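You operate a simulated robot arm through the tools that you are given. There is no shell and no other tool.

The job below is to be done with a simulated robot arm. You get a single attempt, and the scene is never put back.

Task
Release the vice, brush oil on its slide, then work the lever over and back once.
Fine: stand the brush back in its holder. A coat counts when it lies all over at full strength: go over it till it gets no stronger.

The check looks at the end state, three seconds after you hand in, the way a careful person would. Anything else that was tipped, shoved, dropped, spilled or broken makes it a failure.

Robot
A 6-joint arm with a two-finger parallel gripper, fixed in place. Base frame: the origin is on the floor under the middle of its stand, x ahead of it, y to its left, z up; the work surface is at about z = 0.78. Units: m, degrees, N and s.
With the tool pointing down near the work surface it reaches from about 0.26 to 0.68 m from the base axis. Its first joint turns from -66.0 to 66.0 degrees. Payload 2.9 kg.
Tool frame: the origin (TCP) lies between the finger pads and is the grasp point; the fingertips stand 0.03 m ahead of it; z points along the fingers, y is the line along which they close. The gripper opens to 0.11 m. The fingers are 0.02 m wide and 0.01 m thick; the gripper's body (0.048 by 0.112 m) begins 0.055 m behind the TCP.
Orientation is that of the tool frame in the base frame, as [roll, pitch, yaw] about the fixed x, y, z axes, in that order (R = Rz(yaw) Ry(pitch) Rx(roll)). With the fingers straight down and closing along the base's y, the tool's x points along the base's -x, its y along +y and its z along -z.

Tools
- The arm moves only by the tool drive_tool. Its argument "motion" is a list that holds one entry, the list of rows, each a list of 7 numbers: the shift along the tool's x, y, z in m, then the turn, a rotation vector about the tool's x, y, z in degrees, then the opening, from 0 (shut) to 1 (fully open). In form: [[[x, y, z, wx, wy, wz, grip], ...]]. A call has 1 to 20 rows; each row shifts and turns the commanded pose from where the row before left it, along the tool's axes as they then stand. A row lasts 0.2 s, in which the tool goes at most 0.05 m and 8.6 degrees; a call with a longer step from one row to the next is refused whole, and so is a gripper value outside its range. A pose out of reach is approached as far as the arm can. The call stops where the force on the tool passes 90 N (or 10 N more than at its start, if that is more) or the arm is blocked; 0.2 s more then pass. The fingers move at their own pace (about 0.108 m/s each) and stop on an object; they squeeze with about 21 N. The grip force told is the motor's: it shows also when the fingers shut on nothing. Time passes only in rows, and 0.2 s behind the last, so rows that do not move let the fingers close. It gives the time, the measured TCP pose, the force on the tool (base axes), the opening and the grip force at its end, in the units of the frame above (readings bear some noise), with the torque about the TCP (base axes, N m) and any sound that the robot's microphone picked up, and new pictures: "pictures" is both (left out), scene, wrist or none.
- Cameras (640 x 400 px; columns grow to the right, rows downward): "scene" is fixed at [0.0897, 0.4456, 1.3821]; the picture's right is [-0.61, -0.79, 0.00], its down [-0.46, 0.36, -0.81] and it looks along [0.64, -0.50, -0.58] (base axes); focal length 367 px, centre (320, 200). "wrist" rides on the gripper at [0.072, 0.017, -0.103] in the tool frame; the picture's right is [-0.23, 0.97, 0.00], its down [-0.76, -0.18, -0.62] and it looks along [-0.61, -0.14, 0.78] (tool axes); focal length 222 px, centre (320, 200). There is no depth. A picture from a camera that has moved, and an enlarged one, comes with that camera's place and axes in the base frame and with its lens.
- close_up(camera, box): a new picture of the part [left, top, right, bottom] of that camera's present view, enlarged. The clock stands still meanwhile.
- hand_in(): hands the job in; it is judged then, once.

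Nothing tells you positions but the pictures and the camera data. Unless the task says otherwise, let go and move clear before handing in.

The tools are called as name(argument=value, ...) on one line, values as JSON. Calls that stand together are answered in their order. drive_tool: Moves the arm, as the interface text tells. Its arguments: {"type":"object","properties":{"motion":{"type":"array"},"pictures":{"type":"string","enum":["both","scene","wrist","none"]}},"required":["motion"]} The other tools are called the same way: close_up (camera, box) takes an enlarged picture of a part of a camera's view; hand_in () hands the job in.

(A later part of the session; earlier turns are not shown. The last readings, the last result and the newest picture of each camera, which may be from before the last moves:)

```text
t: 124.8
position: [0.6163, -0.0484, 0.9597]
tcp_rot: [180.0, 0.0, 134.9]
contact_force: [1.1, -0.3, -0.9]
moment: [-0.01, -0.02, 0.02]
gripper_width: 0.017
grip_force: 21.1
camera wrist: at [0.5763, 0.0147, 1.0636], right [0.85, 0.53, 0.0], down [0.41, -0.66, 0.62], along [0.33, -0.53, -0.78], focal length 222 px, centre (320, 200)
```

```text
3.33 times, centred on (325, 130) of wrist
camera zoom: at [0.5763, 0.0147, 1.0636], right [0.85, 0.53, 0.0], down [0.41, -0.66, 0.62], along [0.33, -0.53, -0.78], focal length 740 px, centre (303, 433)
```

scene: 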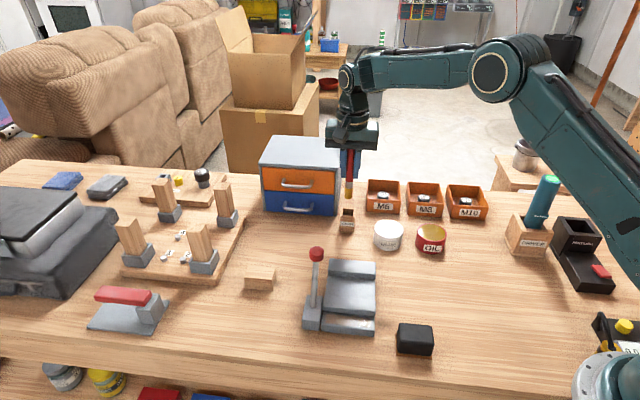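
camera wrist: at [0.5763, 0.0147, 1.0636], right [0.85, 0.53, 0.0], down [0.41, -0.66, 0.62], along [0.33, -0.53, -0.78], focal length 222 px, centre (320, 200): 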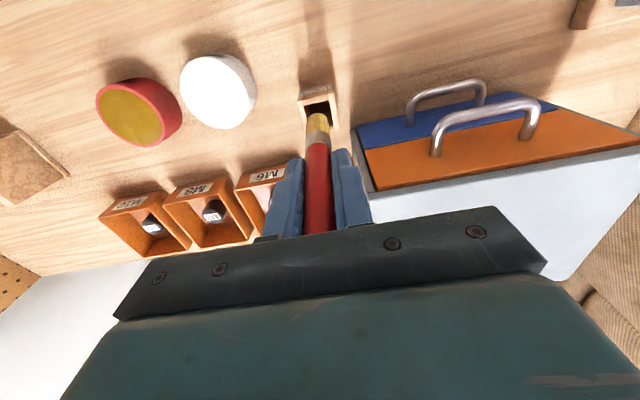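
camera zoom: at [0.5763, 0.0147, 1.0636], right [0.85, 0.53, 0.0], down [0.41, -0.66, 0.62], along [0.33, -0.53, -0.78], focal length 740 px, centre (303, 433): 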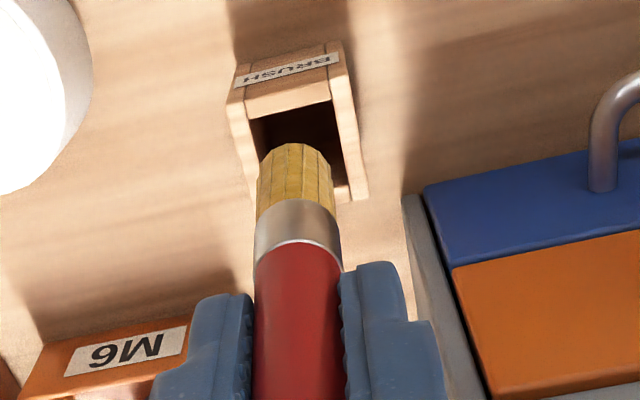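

The brush has tilted about 6° in the grip (tip toward the near side). I'll tilt the tool by −6° about its closing axis to bring the brush upright, then check alignment with the holder.

drive_tool(motion=[[[0, 0, 0, 0, -3, 0, 0], [0, 0, 0, 0, -3, 0, 0], [0, 0, 0, 0, 0, 0, 0]]])

close_up(camera="scene", box=[320, 170, 380, 240])

close_up(camera="wrist", box=[260, 70, 390, 190])

```text
t: 125.6
position: [0.6156, -0.0474, 0.9585]
tcp_rot: [179.9, 6.0, 134.9]
contact_force: [0.2, -0.3, 0.2]
moment: [0.0, 0.02, 0.01]
gripper_width: 0.0167
grip_force: 20.9
camera wrist: at [0.5691, 0.0225, 1.0551], right [0.85, 0.53, 0.02], down [0.36, -0.61, 0.7], along [0.38, -0.59, -0.71], focal length 222 px, centre (320, 200)
```

scene: 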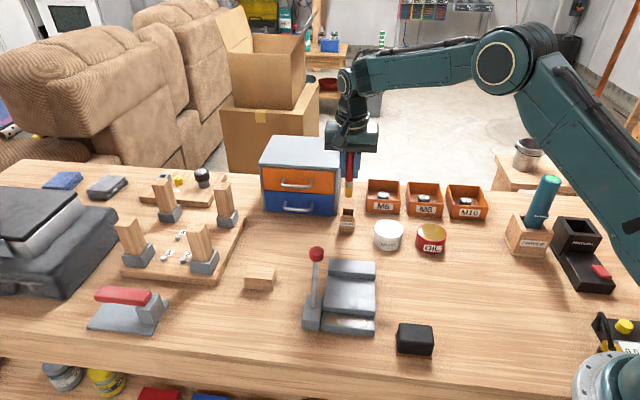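
wrist: 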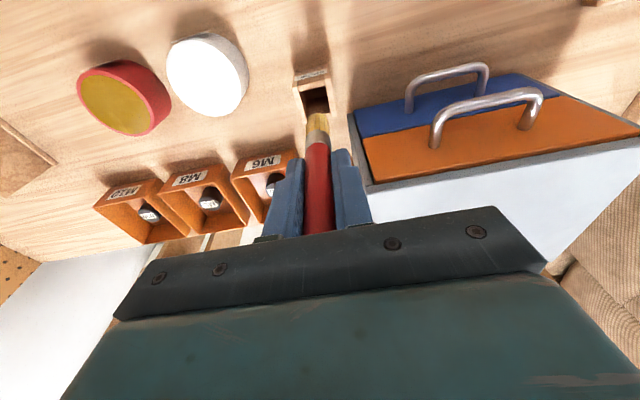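

```text
5.71 times, centred on (350, 205) of scene
camera zoom: at [0.0897, 0.4456, 1.3821], right [-0.61, -0.79, 0.0], down [-0.46, 0.36, -0.81], along [0.64, -0.5, -0.58], focal length 2096 px, centre (149, 171)
```

zoom: 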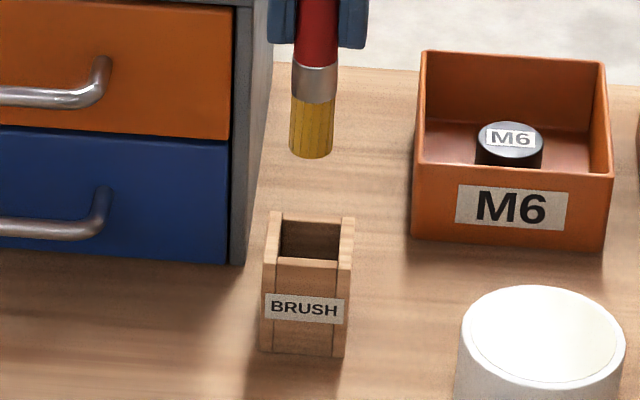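

```text
3.33 times, centred on (325, 130) of wrist
camera zoom: at [0.5691, 0.0225, 1.0551], right [0.85, 0.53, 0.02], down [0.36, -0.61, 0.7], along [0.38, -0.59, -0.71], focal length 740 px, centre (303, 433)
```

zoom: 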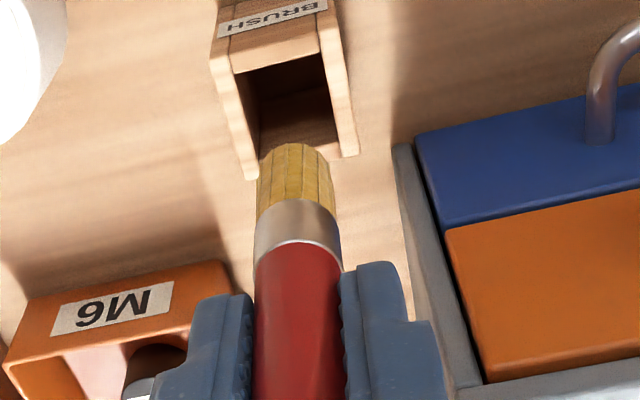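

The brush now hangs upright and is centred over the holder within a millimetre or so. I'll descend straight down (in tilted tool axes) into the holder, watching the force.

drive_tool(motion=[[[0.003, -0.0007, 0.0199, 0, 0, 0, 0], [0.0021, 0, 0.0199, 0, 0, 0, 0], [0.001, 0, 0.0099, 0, 0, 0, 0], [0.001, 0, 0.0099, 0, 0, 0, 0], [0, 0, 0, 0, 0, 0, 0]]])

close_up(camera="scene", box=[320, 170, 380, 240])

close_up(camera="wrist", box=[260, 70, 390, 190])

```text
t: 126.8
position: [0.6157, -0.0484, 0.8981]
tcp_rot: [180.0, 5.9, 135.0]
contact_force: [0.4, 0.2, -0.1]
moment: [0.03, -0.02, -0.02]
gripper_width: 0.017
grip_force: 20.9
camera wrist: at [0.5683, 0.0225, 0.9941], right [0.85, 0.53, 0.02], down [0.36, -0.61, 0.7], along [0.38, -0.58, -0.71], focal length 222 px, centre (320, 200)
```

scene: 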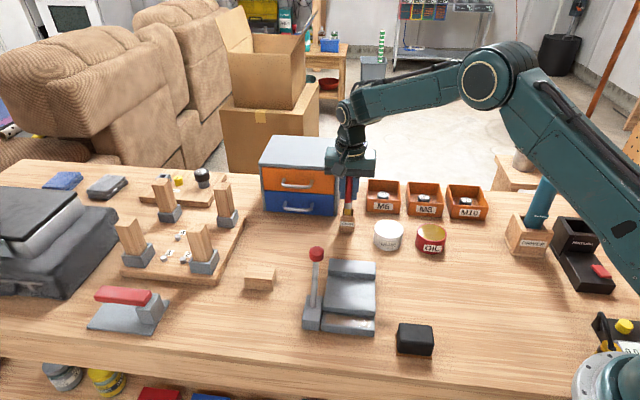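
wrist: 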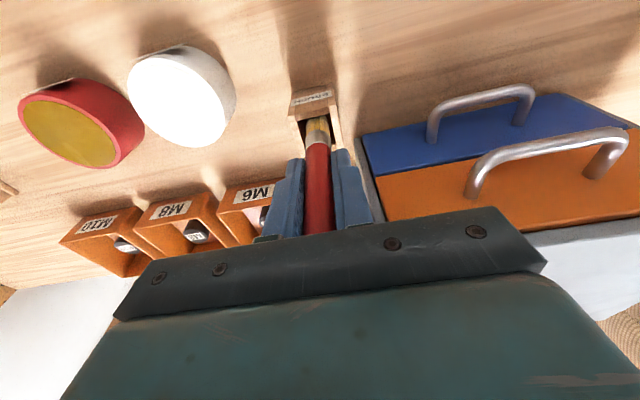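

```text
5.71 times, centred on (350, 205) of scene
camera zoom: at [0.0897, 0.4456, 1.3821], right [-0.61, -0.79, 0.0], down [-0.46, 0.36, -0.81], along [0.64, -0.5, -0.58], focal length 2096 px, centre (149, 171)
```

zoom: 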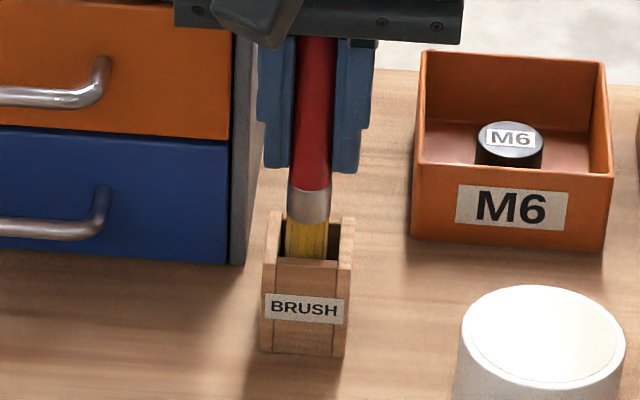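

```text
3.33 times, centred on (325, 130) of wrist
camera zoom: at [0.5683, 0.0225, 0.9941], right [0.85, 0.53, 0.02], down [0.36, -0.61, 0.7], along [0.38, -0.58, -0.71], focal length 740 px, centre (303, 433)
```

zoom: 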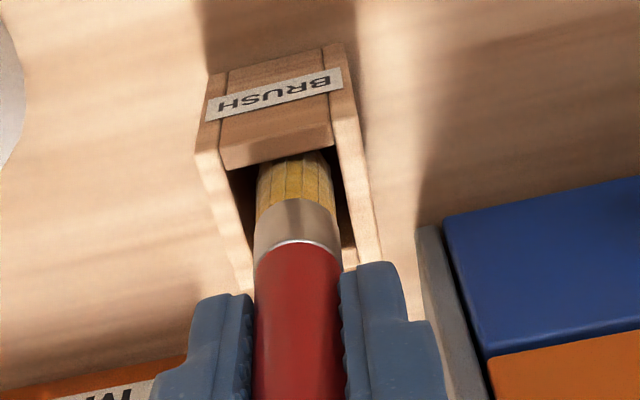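

The bristles are inside the holder with no contact force. Continuing down to just about seated.

drive_tool(motion=[[[0.001, 0, 0.0099, 0, 0, 0, 0], [0.001, 0, 0.0099, 0, 0, 0, 0], [0.0006, 0, 0.006, 0, 0, 0, 0], [0.0003, 0, 0.003, 0, 0, 0, 0], [0, 0, 0, 0, 0, 0, 0]]])

close_up(camera="scene", box=[320, 170, 380, 240])

```text
t: 128.0
position: [0.6153, -0.0464, 0.8708]
tcp_rot: [-179.9, 6.1, 135.0]
contact_force: [-0.5, 0.0, -0.9]
moment: [-0.01, 0.04, 0.0]
gripper_width: 0.0169
grip_force: 20.7
camera wrist: at [0.5683, 0.0225, 0.9657], right [0.85, 0.53, 0.02], down [0.36, -0.61, 0.7], along [0.38, -0.58, -0.71], focal length 222 px, centre (320, 200)
```

scene: 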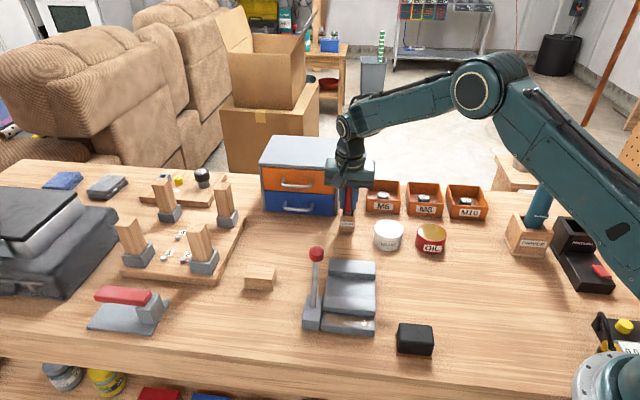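
wrist: 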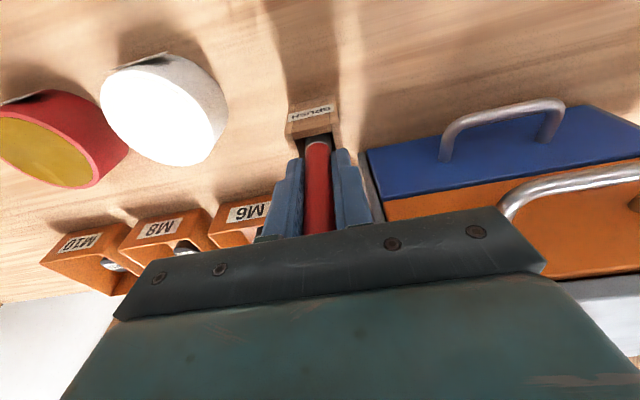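

```text
5.71 times, centred on (350, 205) of scene
camera zoom: at [0.0897, 0.4456, 1.3821], right [-0.61, -0.79, 0.0], down [-0.46, 0.36, -0.81], along [0.64, -0.5, -0.58], focal length 2096 px, centre (149, 171)
```

zoom: 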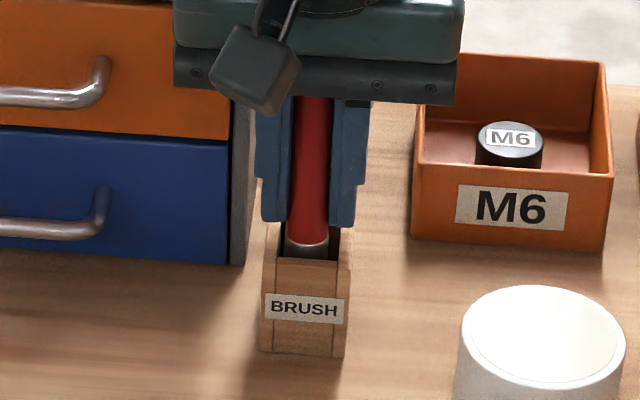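

Nearly seated, the fingertips still clear of the holder rim. I'll go 4 mm further, then open the fingers.

drive_tool(motion=[[[0.0002, 0, 0.002, 0, 0, 0, 0], [0.0002, 0, 0.002, 0, 0, 0, 0], [0, 0, 0, 0, 0, 0, 0]]], pictures="none")

close_up(camera="scene", box=[330, 200, 370, 235])

```text
t: 128.8
position: [0.6148, -0.0486, 0.8669]
tcp_rot: [179.9, 6.0, 135.0]
contact_force: [0.5, -0.3, 0.1]
moment: [-0.01, 0.01, -0.01]
gripper_width: 0.0167
grip_force: 21.2
```

```text
11.43 times, centred on (350, 218) of scene
camera zoom: at [0.0897, 0.4456, 1.3821], right [-0.61, -0.79, 0.0], down [-0.46, 0.36, -0.81], along [0.64, -0.5, -0.58], focal length 4192 px, centre (-23, 0)
```

zoom: 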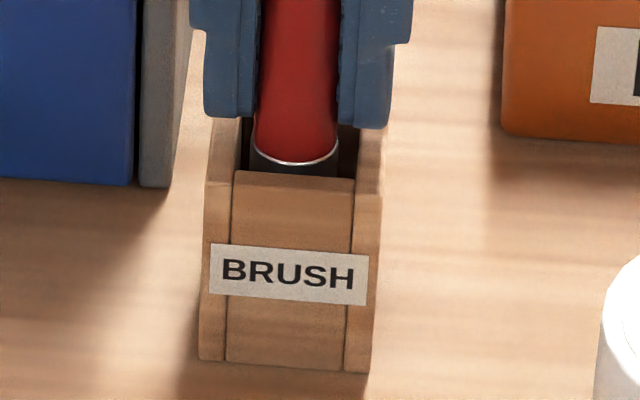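

No contact yet, within 2–3 mm of the floor. I'll open the fingers just enough to release and watch it settle.

drive_tool(motion=[[[0, 0, 0, 0, 0, 0, 0.2], [0, 0, 0, 0, 0, 0, 0.3], [0, 0, 0, 0, 0, 0, 0.3], [0, 0, 0, 0, 0, 0, 0.3]]])

close_up(camera="scene", box=[320, 170, 380, 240])

close_up(camera="wrist", box=[250, 90, 380, 230])

```text
t: 129.8
position: [0.6142, -0.0478, 0.8664]
tcp_rot: [-179.9, 6.0, 134.9]
contact_force: [-0.3, 0.2, -1.6]
moment: [0.0, 0.01, 0.02]
gripper_width: 0.033
grip_force: 0.1
camera wrist: at [0.568, 0.0224, 0.9618], right [0.85, 0.53, 0.02], down [0.36, -0.61, 0.7], along [0.38, -0.58, -0.71], focal length 222 px, centre (320, 200)
```

scene: 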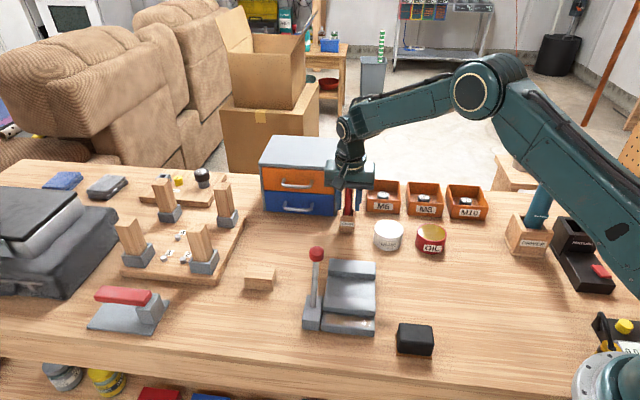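
wrist: 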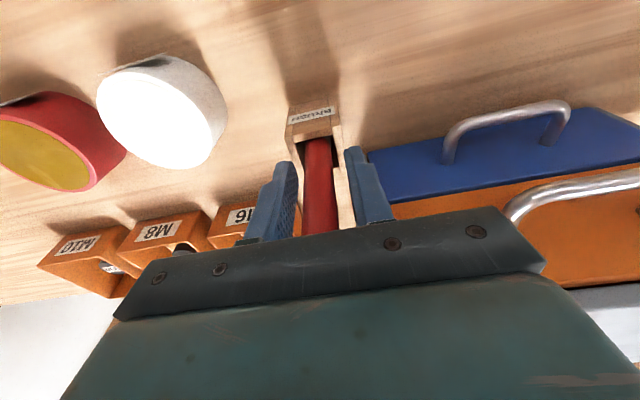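

```text
5.71 times, centred on (350, 205) of scene
camera zoom: at [0.0897, 0.4456, 1.3821], right [-0.61, -0.79, 0.0], down [-0.46, 0.36, -0.81], along [0.64, -0.5, -0.58], focal length 2096 px, centre (149, 171)
```

zoom: 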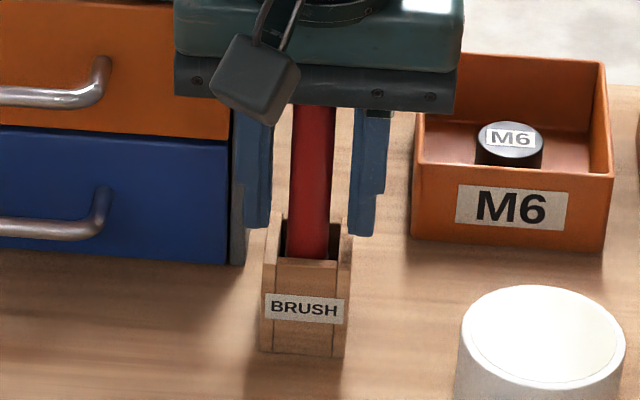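

```text
2.86 times, centred on (315, 160) of wrist
camera zoom: at [0.568, 0.0224, 0.9618], right [0.85, 0.53, 0.02], down [0.36, -0.61, 0.7], along [0.38, -0.58, -0.71], focal length 635 px, centre (334, 314)
```

zoom: 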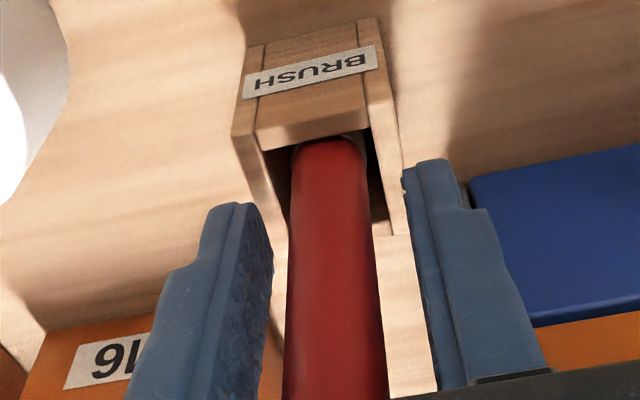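

The brush has dropped back into its holder and stands upright. I'll withdraw straight up.

drive_tool(motion=[[[-0.001, 0, -0.0099, 0, 0, 0, 0.3], [-0.0021, 0, -0.0199, 0, 0, 0, 0.3], [-0.0031, 0, -0.0298, 0, 0, 0, 0.3], [-0.0042, 0, -0.0398, 0, 0, 0, 0.3], [-0.0042, 0, -0.0398, 0, 0, 0, 0.3], [0, 0, 0, 0, 0, 0, 0.3]]])

close_up(camera="scene", box=[320, 170, 380, 240])

```text
t: 131.2
position: [0.6145, -0.0483, 1.0065]
tcp_rot: [179.9, 6.1, 135.0]
contact_force: [-0.5, 0.2, 0.4]
moment: [-0.01, -0.03, 0.01]
gripper_width: 0.0328
grip_force: 0.2
camera wrist: at [0.5679, 0.0217, 1.1018], right [0.85, 0.53, 0.02], down [0.36, -0.61, 0.7], along [0.38, -0.58, -0.71], focal length 222 px, centre (320, 200)
```

scene: 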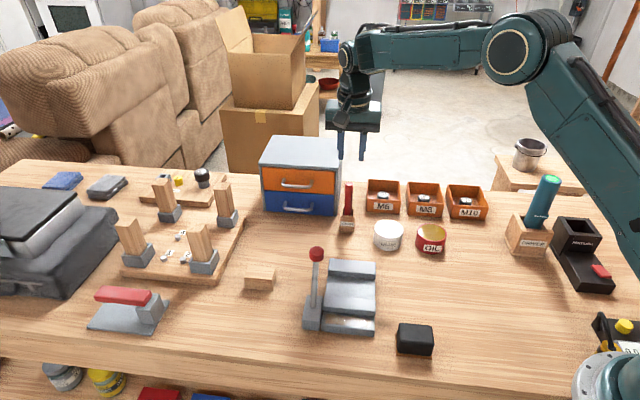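
wrist: 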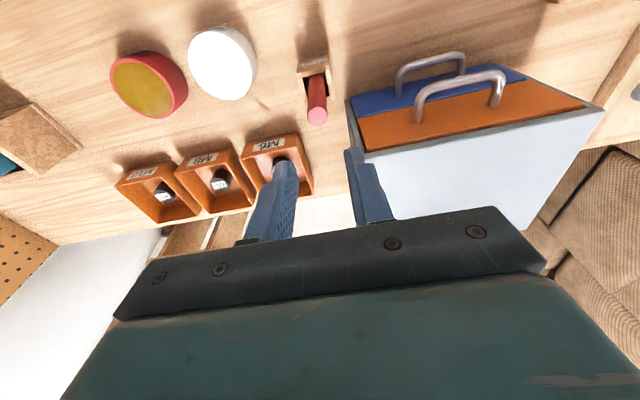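

```text
5.71 times, centred on (350, 205) of scene
camera zoom: at [0.0897, 0.4456, 1.3821], right [-0.61, -0.79, 0.0], down [-0.46, 0.36, -0.81], along [0.64, -0.5, -0.58], focal length 2096 px, centre (149, 171)
```

zoom: 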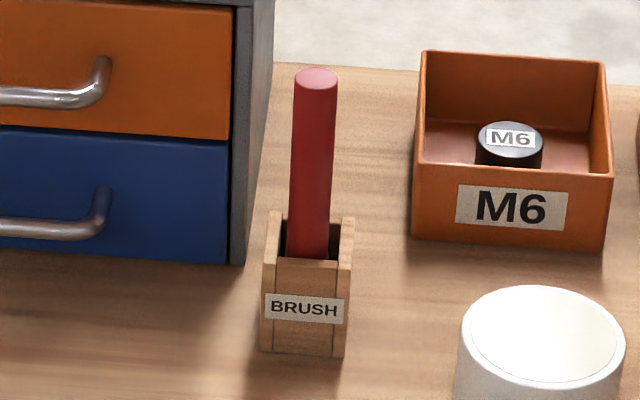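

The brush stands in its holder just as at the start. Now the lever: I'll level the tool, close the fingers, and position on the far side of the knob to push it over toward the near end.

drive_tool(motion=[[[0, 0, 0, 0, 6, 0, 0], [0.035, 0.0092, 0, 0, 0, 0, 0], [0.035, 0.0092, 0, 0, 0, 0, 0], [0.035, 0.0092, 0, 0, 0, 0, 0], [0.035, 0.0092, 0, 0, 0, 0, 0], [0.0348, 0.0094, 0, 0, 0, 0, 0], [0, 0, 0, 0, 0, 0, 0]]])

close_up(camera="wrist", box=[200, 20, 400, 180])

close_up(camera="scene", box=[290, 225, 390, 345])

```text
t: 132.8
position: [0.5235, 0.109, 1.0061]
tcp_rot: [180.0, 0.0, 134.9]
contact_force: [-1.1, 0.6, -0.3]
moment: [-0.05, 0.0, 0.01]
gripper_width: 0.0
grip_force: 21.2
camera wrist: at [0.4841, 0.1724, 1.1096], right [0.85, 0.53, 0.0], down [0.41, -0.66, 0.62], along [0.33, -0.53, -0.78], focal length 222 px, centre (320, 200)
```

scene: 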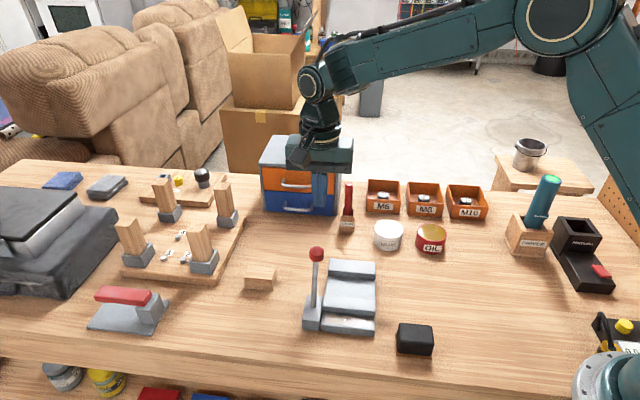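
wrist: 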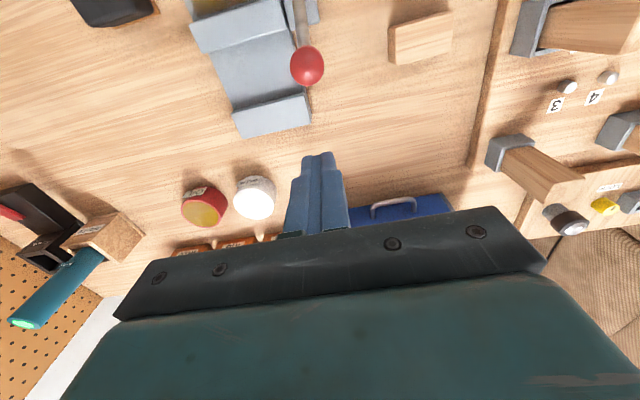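

```text
2.50 times, centred on (300, 100) of wrist
camera zoom: at [0.4841, 0.1724, 1.1096], right [0.85, 0.53, 0.0], down [0.41, -0.66, 0.62], along [0.33, -0.53, -0.78], focal length 555 px, centre (370, 450)
```

zoom: 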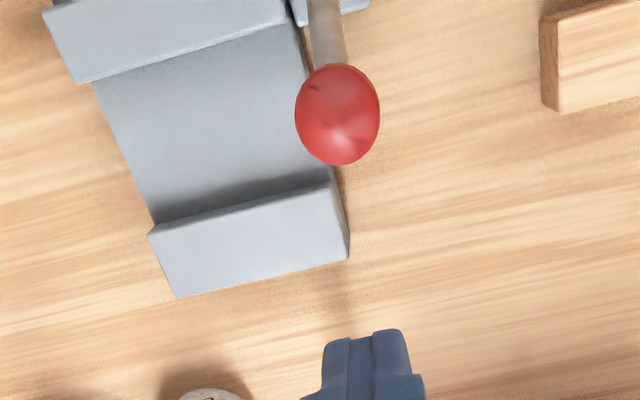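

```text
3.33 times, centred on (340, 285) of scene
camera zoom: at [0.0897, 0.4456, 1.3821], right [-0.61, -0.79, 0.0], down [-0.46, 0.36, -0.81], along [0.64, -0.5, -0.58], focal length 1223 px, centre (253, -83)
```

zoom: 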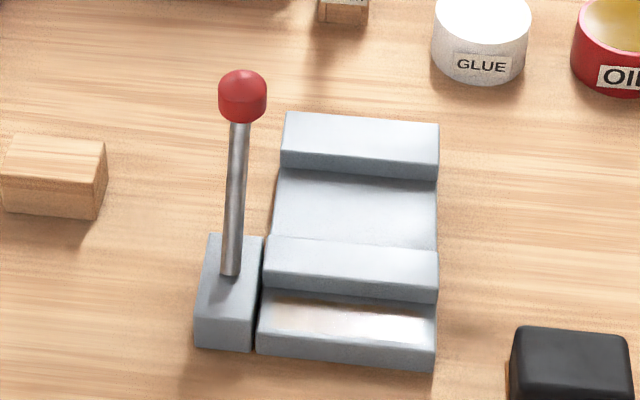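

The knob is at (0.490, 0.1425), directly in line. I'll lower beside it and begin pushing it toward the near end.

drive_tool(motion=[[[0, 0, 0.044, 0, 0, 0, 0], [0, 0, 0.044, 0, 0, 0, 0], [0.01, 0, 0, 0, 0, 0, 0], [0.01, 0, 0, 0, 0, 0, 0], [0.01, 0, -0.002, 0, 0, 0, 0], [0.01, 0, -0.002, 0, 0, 0, 0]]])

close_up(camera="scene", box=[290, 225, 390, 345])

```text
t: 134.2
position: [0.4963, 0.1376, 0.9224]
tcp_rot: [-180.0, 0.1, 135.1]
contact_force: [2.4, -1.5, 1.2]
moment: [0.02, -0.03, 0.02]
gripper_width: 0.0
grip_force: 20.7
camera wrist: at [0.4561, 0.2001, 1.0259], right [0.85, 0.53, 0.0], down [0.41, -0.66, 0.62], along [0.33, -0.53, -0.78], focal length 222 px, centre (320, 200)
```

scene: 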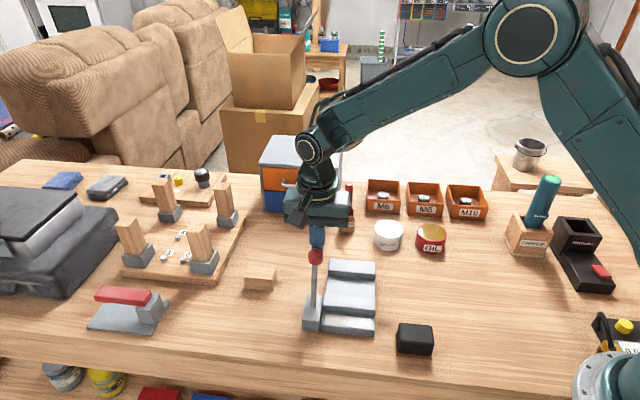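
wrist: 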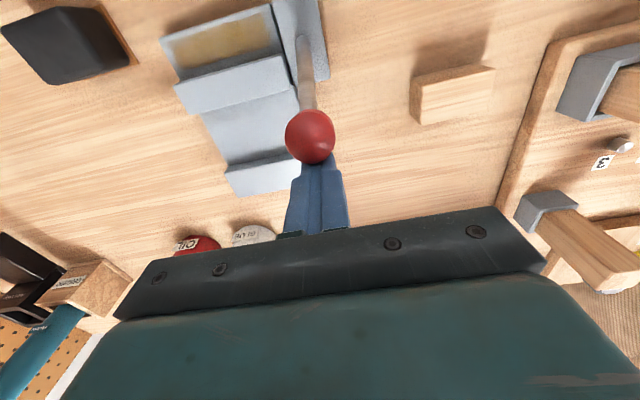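

```text
3.33 times, centred on (340, 285) of scene
camera zoom: at [0.0897, 0.4456, 1.3821], right [-0.61, -0.79, 0.0], down [-0.46, 0.36, -0.81], along [0.64, -0.5, -0.58], focal length 1223 px, centre (253, -83)
```

zoom: 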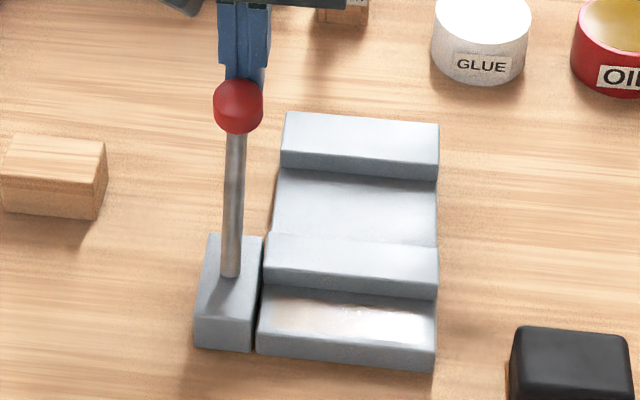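

The lever is moving easily now, and the wrist view shows the oil film as a full amber rectangle. I'll zoom on it once before continuing the stroke.

close_up(camera="wrist", box=[150, 0, 290, 90])

```text
4.44 times, centred on (220, 45) of wrist
camera zoom: at [0.4561, 0.2001, 1.0259], right [0.85, 0.53, 0.0], down [0.41, -0.66, 0.62], along [0.33, -0.53, -0.78], focal length 987 px, centre (764, 889)
```

zoom: 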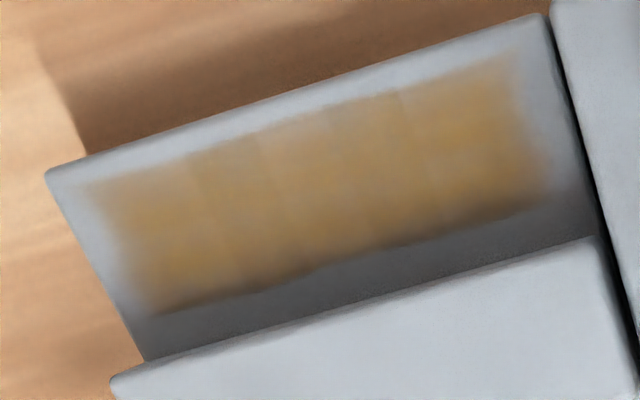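

I'll look at the film in finer detail from this good angle.

close_up(camera="wrist", box=[165, 20, 225, 75])

close_up(camera="wrist", box=[215, 5, 275, 60])

```text
7.27 times, centred on (195, 48) of wrist
camera zoom: at [0.4561, 0.2001, 1.0259], right [0.85, 0.53, 0.0], down [0.41, -0.66, 0.62], along [0.33, -0.53, -0.78], focal length 1615 px, centre (1229, 1309)
```

zoom: 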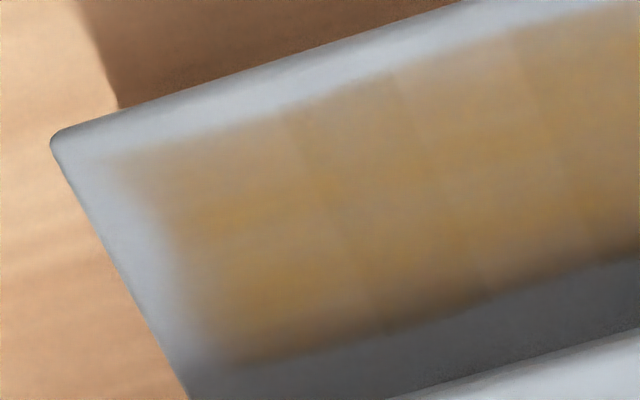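

```text
7.27 times, centred on (245, 32) of wrist
camera zoom: at [0.4561, 0.2001, 1.0259], right [0.85, 0.53, 0.0], down [0.41, -0.66, 0.62], along [0.33, -0.53, -0.78], focal length 1615 px, centre (866, 1418)
```

zoom: 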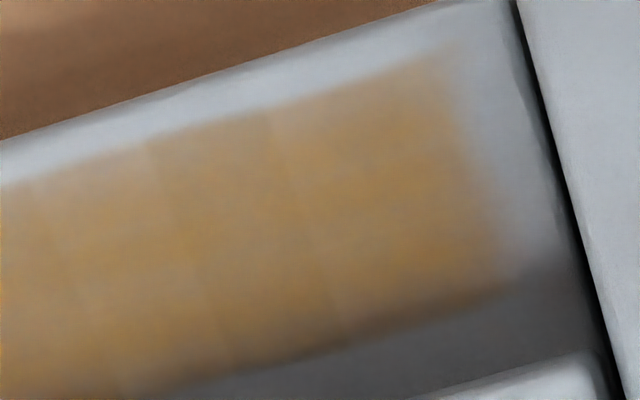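

The film is even across the whole patch and did not change between the last inspections, so I'm satisfied it's at full strength. I'll continue pushing the lever over to the near side.

drive_tool(motion=[[[0.0115, 0, -0.001, 0, 0, 0, 0], [0.0115, 0, 0, 0, 0, 0, 0], [0.0115, 0, 0, 0, 0, 0, 0], [0.0115, 0, 0, 0, 0, 0, 0], [0.0115, 0, 0, 0, 0, 0, 0]]])

close_up(camera="scene", box=[290, 225, 390, 345])

```text
t: 135.4
position: [0.454, 0.1773, 0.9245]
tcp_rot: [-180.0, 0.1, 135.1]
contact_force: [1.2, 0.0, -1.5]
moment: [0.01, 0.02, 0.03]
gripper_width: 0.0
grip_force: 21.1
camera wrist: at [0.4153, 0.2403, 1.0271], right [0.85, 0.53, 0.0], down [0.41, -0.66, 0.62], along [0.33, -0.53, -0.78], focal length 222 px, centre (320, 200)
```

scene: 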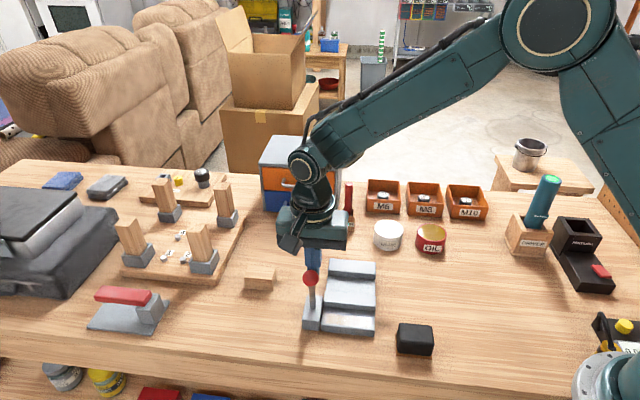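
wrist: 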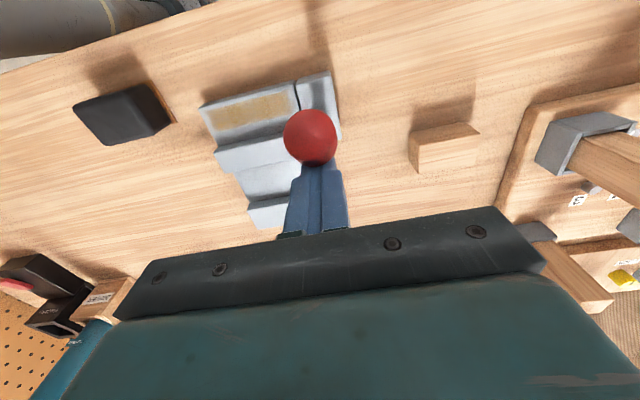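

```text
3.33 times, centred on (340, 285) of scene
camera zoom: at [0.0897, 0.4456, 1.3821], right [-0.61, -0.79, 0.0], down [-0.46, 0.36, -0.81], along [0.64, -0.5, -0.58], focal length 1223 px, centre (253, -83)
```

zoom: 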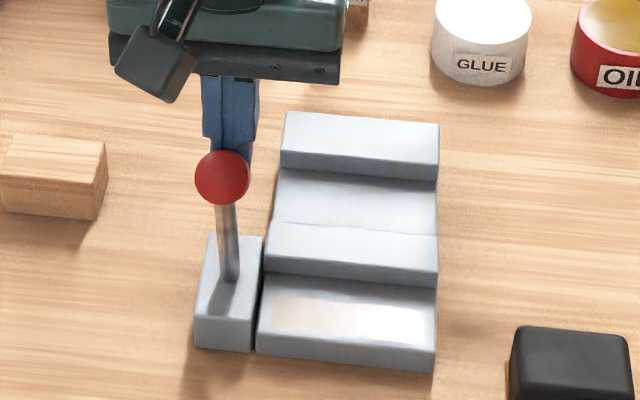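

Past upright, moving freely. Continuing to the near-side stop.

drive_tool(motion=[[[0.0115, 0, 0.002, 0, 0, 0, 0], [0.0115, 0, 0.003, 0, 0, 0, 0], [0.0085, 0, 0.003, 0, 0, 0, 0], [0.003, 0, 0, 0, 0, 0, 0]]])

close_up(camera="scene", box=[290, 225, 390, 345])

```text
t: 136.4
position: [0.4306, 0.2016, 0.9153]
tcp_rot: [-179.9, 0.0, 135.0]
contact_force: [-0.6, 0.0, 0.7]
moment: [-0.03, 0.0, 0.01]
gripper_width: 0.0
grip_force: 21.4
camera wrist: at [0.391, 0.2649, 1.0193], right [0.85, 0.53, 0.0], down [0.41, -0.66, 0.62], along [0.33, -0.53, -0.78], focal length 222 px, centre (320, 200)
```

scene: 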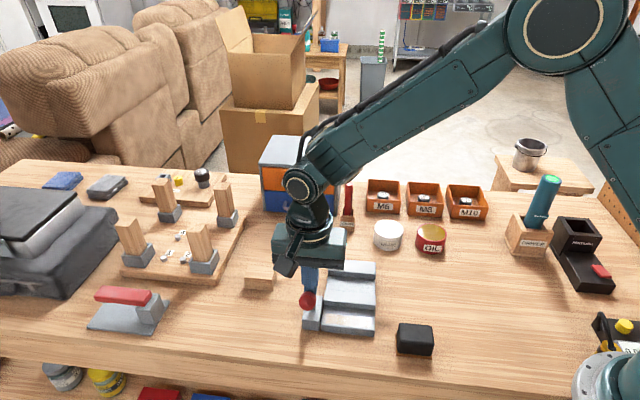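
wrist: 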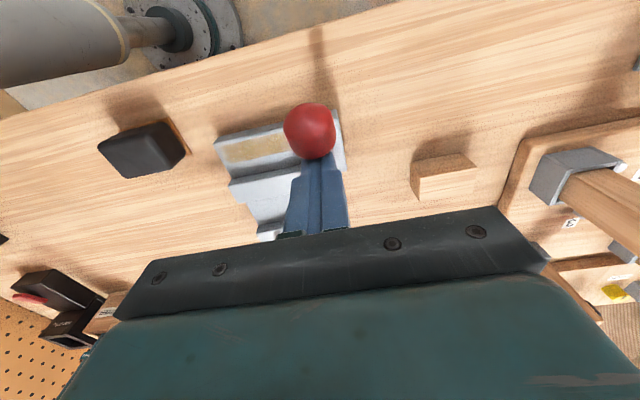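

```text
3.33 times, centred on (340, 285) of scene
camera zoom: at [0.0897, 0.4456, 1.3821], right [-0.61, -0.79, 0.0], down [-0.46, 0.36, -0.81], along [0.64, -0.5, -0.58], focal length 1223 px, centre (253, -83)
```

zoom: 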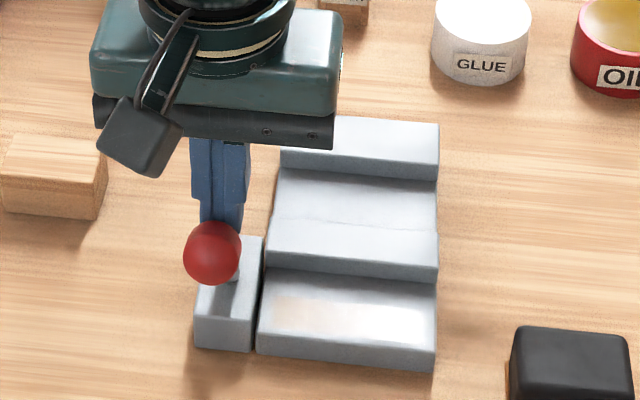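

The knob is back exactly where it was at the start (near-side stop). I'll press a few millimetres more to confirm it's at its stop.

drive_tool(motion=[[[0.003, 0, 0, 0, 0, 0, 0], [0.003, 0, 0.001, 0, 0, 0, 0]]], pictures="none")

close_up(camera="scene", box=[290, 225, 390, 345])

```text
t: 137.0
position: [0.4285, 0.2049, 0.9152]
tcp_rot: [180.0, 0.4, 134.6]
contact_force: [15.2, -17.5, 5.7]
moment: [-0.39, -0.12, -0.02]
gripper_width: 0.0
grip_force: 20.9
```

```text
3.33 times, centred on (340, 285) of scene
camera zoom: at [0.0901, 0.4451, 1.3822], right [-0.61, -0.79, 0.0], down [-0.46, 0.36, -0.81], along [0.64, -0.5, -0.58], focal length 1223 px, centre (253, -83)
```

zoom: 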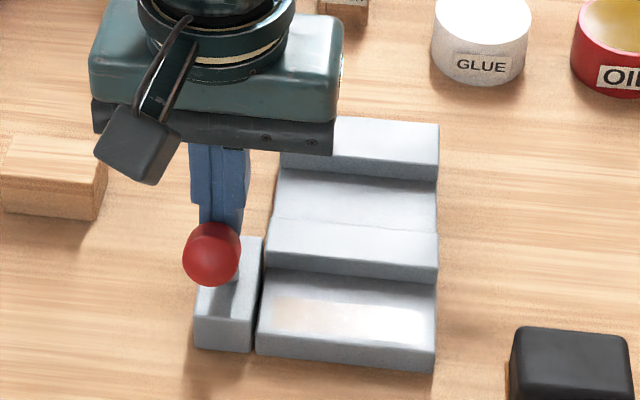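

At its stop (23 N, no movement): that's "over". Now back: I'll rise, go around to the near side of the knob and lower.

drive_tool(motion=[[[-0.012, 0, 0, 0, 0, 0, 0], [0, 0, -0.036, 0, 0, 0, 0], [0, 0, -0.037, 0, 0, 0, 0], [0.0395, 0, 0, 0, 0, 0, 0], [0.0395, 0, 0, 0, 0, 0, 0], [0, 0, 0.036, 0, 0, 0, 0], [0, 0, 0.034, 0, 0, 0, 0], [0, 0, 0, 0, 0, 0, 0]]])

close_up(camera="scene", box=[270, 225, 390, 345])

```text
t: 138.8
position: [0.3782, 0.2532, 0.9175]
tcp_rot: [-180.0, 0.0, 135.0]
contact_force: [0.0, 0.1, 0.0]
moment: [-0.04, -0.02, 0.03]
gripper_width: 0.0
grip_force: 21.1
camera wrist: at [0.3391, 0.3159, 1.0209], right [0.85, 0.53, 0.0], down [0.41, -0.66, 0.62], along [0.33, -0.53, -0.78], focal length 222 px, centre (320, 200)
```

scene: 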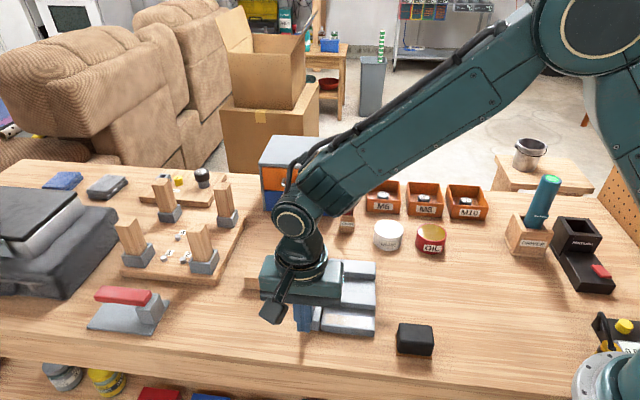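
wrist: 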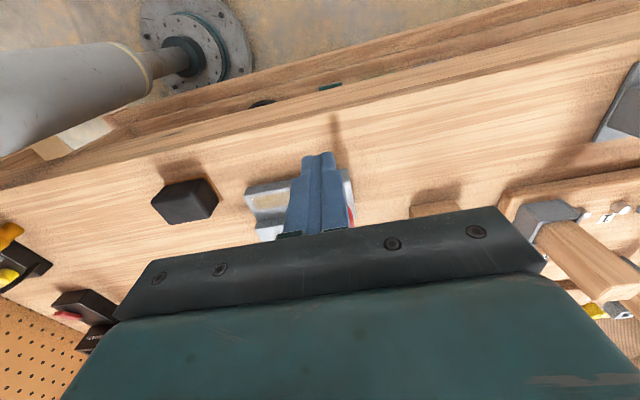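

```text
3.33 times, centred on (330, 285) of scene
camera zoom: at [0.0897, 0.4456, 1.3821], right [-0.61, -0.79, 0.0], down [-0.46, 0.36, -0.81], along [0.64, -0.5, -0.58], focal length 1223 px, centre (287, -83)
```

zoom: 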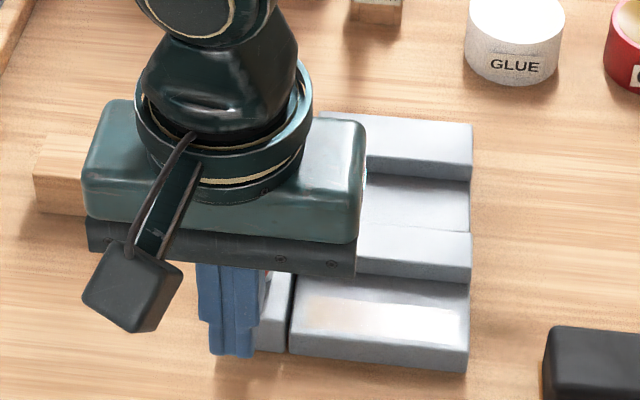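

Positioned in line on the near side of the knob. Pushing it back toward the far side.

drive_tool(motion=[[[-0.0114, 0, 0, 0, 0, 0, 0], [-0.0114, 0, 0, 0, 0, 0, 0], [-0.0115, 0, -0.001, 0, 0, 0, 0], [-0.0115, 0, -0.002, 0, 0, 0, 0], [-0.0115, 0, -0.002, 0, 0, 0, 0], [-0.0115, 0, -0.002, 0, 0, 0, 0], [-0.0115, 0, -0.001, 0, 0, 0, 0]]])

close_up(camera="scene", box=[290, 225, 390, 345])

```text
t: 140.4
position: [0.4367, 0.1951, 0.9262]
tcp_rot: [179.9, 0.0, 135.0]
contact_force: [-0.8, 0.9, 0.6]
moment: [0.03, 0.02, -0.02]
gripper_width: 0.0003
grip_force: 20.5
camera wrist: at [0.3964, 0.2593, 1.0288], right [0.85, 0.53, 0.0], down [0.41, -0.66, 0.62], along [0.33, -0.53, -0.78], focal length 222 px, centre (320, 200)
```

scene: 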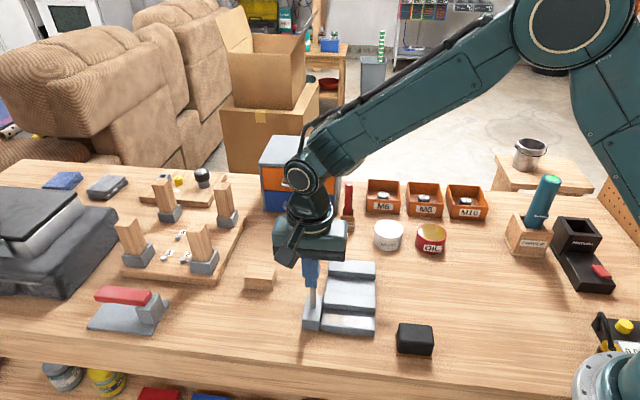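
wrist: 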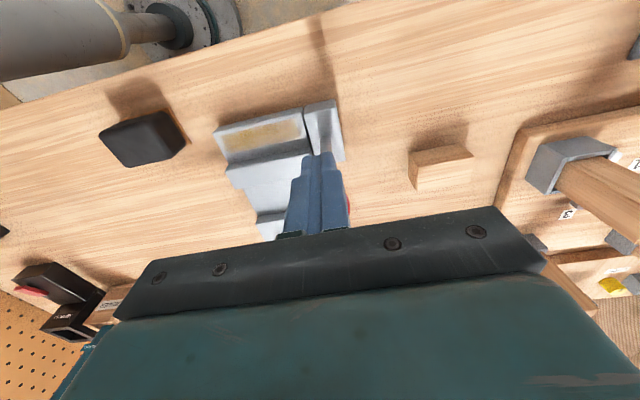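

```text
3.33 times, centred on (340, 285) of scene
camera zoom: at [0.0897, 0.4456, 1.3821], right [-0.61, -0.79, 0.0], down [-0.46, 0.36, -0.81], along [0.64, -0.5, -0.58], focal length 1223 px, centre (253, -83)
```

zoom: 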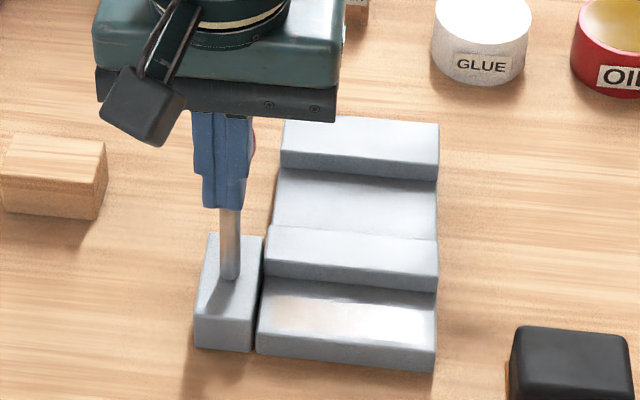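

Lever upright again and moving freely; continuing to the far-side stop.

drive_tool(motion=[[[-0.0115, 0, 0.001, 0, 0, 0, 0], [-0.0115, 0, 0.002, 0, 0, 0, 0], [-0.0115, 0, 0.002, 0, 0, 0, 0], [-0.0115, 0, 0.003, 0, 0, 0, 0], [-0.004, 0, 0.001, 0, 0, 0, 0]]])

close_up(camera="scene", box=[290, 225, 390, 345])

```text
t: 141.6
position: [0.4711, 0.1611, 0.9165]
tcp_rot: [-180.0, 0.0, 135.1]
contact_force: [0.0, 0.4, -0.5]
moment: [0.02, 0.02, -0.01]
gripper_width: 0.0002
grip_force: 21.2
camera wrist: at [0.4313, 0.2238, 1.0199], right [0.85, 0.53, 0.0], down [0.41, -0.66, 0.62], along [0.33, -0.53, -0.78], focal length 222 px, centre (320, 200)
```

scene: 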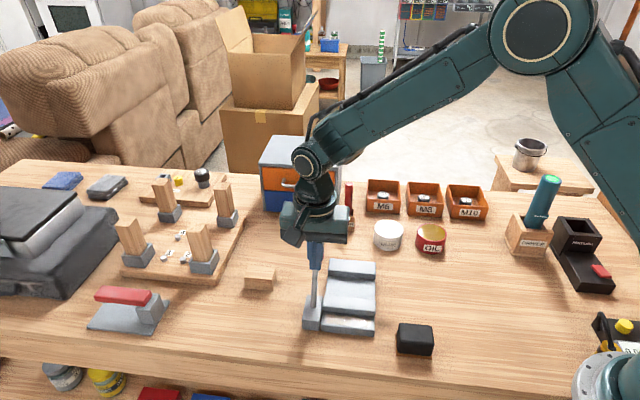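
wrist: 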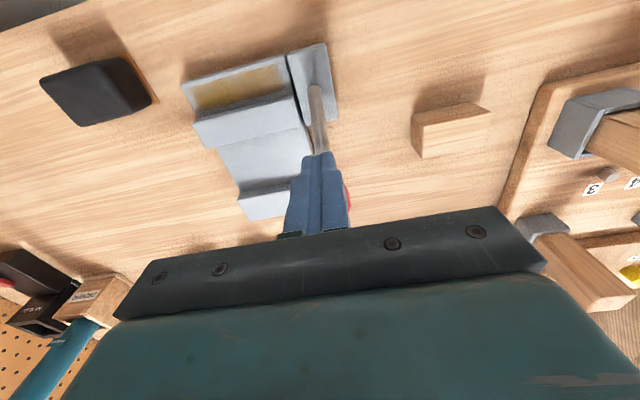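

```text
3.33 times, centred on (340, 285) of scene
camera zoom: at [0.0897, 0.4456, 1.3821], right [-0.61, -0.79, 0.0], down [-0.46, 0.36, -0.81], along [0.64, -0.5, -0.58], focal length 1223 px, centre (253, -83)
```

zoom: 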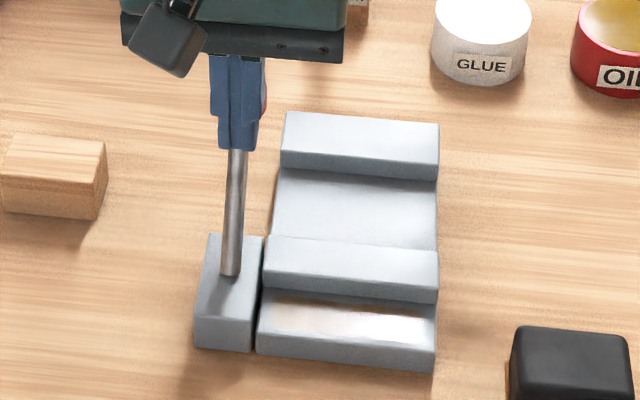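

Almost at the far stop. A few more millimetres to confirm it's seated there.

drive_tool(motion=[[[-0.003, 0, 0, 0, 0, 0, 0], [-0.003, 0, 0, 0, 0, 0, 0]]], pictures="none")

```text
t: 142.2
position: [0.472, 0.1597, 0.9154]
tcp_rot: [-179.8, -0.3, 135.5]
contact_force: [-21.1, 18.2, 5.9]
moment: [0.4, 0.34, 0.0]
gripper_width: 0.0
grip_force: 21.6
```

Firm stop reached (28 N) — the lever is back in the released position. I'll back off, rise, and inspect everything.

drive_tool(motion=[[[0.012, 0, 0, 0, 0, 0, 0], [0.012, 0, -0.02, 0, 0, 0, 0], [0, 0, -0.045, 0, 0, 0, 0], [0, 0, -0.045, 0, 0, 0, 0], [0, 0, -0.045, 0, 0, 0, 0.3], [0, 0, 0, 0, 0, 0, 0.3]]])

close_up(camera="scene", box=[290, 225, 390, 345])

close_up(camera="wrist", box=[180, 40, 360, 180])

```text
t: 143.6
position: [0.4578, 0.1742, 1.0713]
tcp_rot: [180.0, 0.0, 135.1]
contact_force: [0.8, -0.6, 0.4]
moment: [0.02, -0.02, -0.05]
gripper_width: 0.0331
grip_force: 0.0
camera wrist: at [0.4188, 0.2372, 1.1748], right [0.85, 0.53, 0.0], down [0.41, -0.66, 0.62], along [0.33, -0.53, -0.78], focal length 222 px, centre (320, 200)
```

scene: 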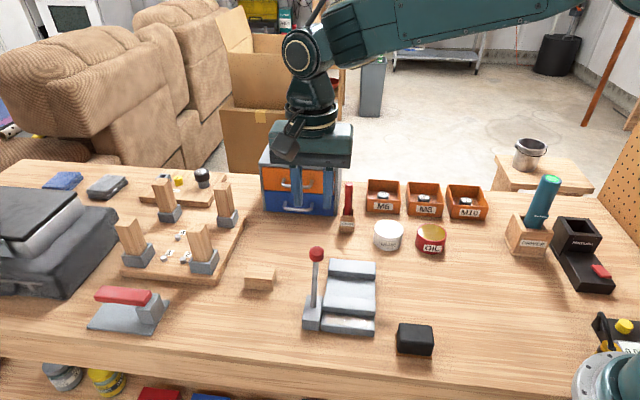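
wrist: 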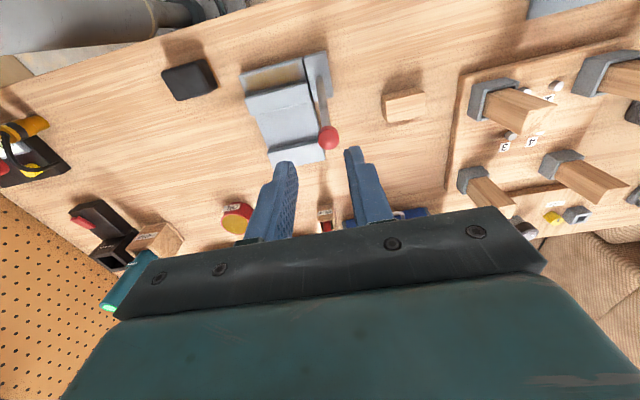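

```text
3.33 times, centred on (340, 285) of scene
camera zoom: at [0.0897, 0.4456, 1.3821], right [-0.61, -0.79, 0.0], down [-0.46, 0.36, -0.81], along [0.64, -0.5, -0.58], focal length 1223 px, centre (253, -83)
```

zoom: 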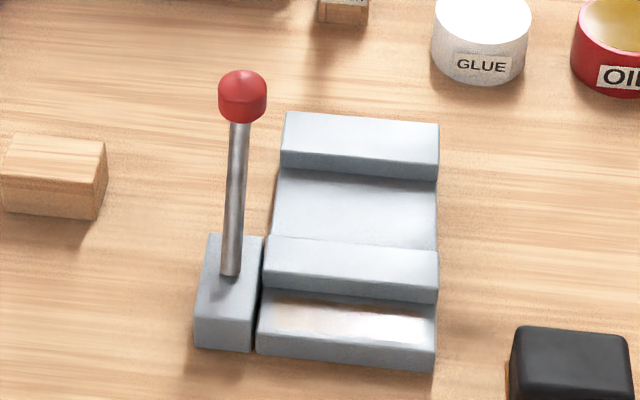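

```text
2.86 times, centred on (270, 110) of wrist
camera zoom: at [0.4188, 0.2372, 1.1748], right [0.85, 0.53, 0.0], down [0.41, -0.66, 0.62], along [0.33, -0.53, -0.78], focal length 635 px, centre (463, 457)
```

zoom: 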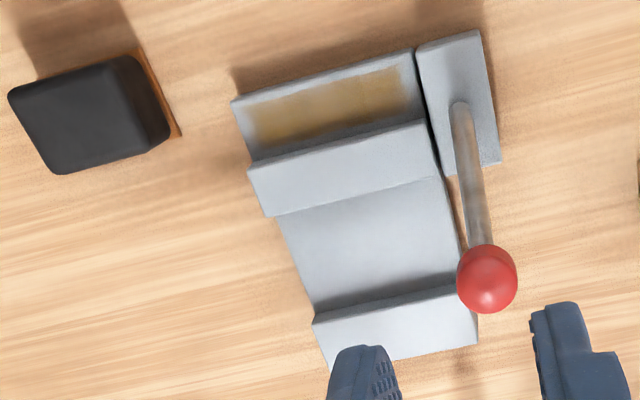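

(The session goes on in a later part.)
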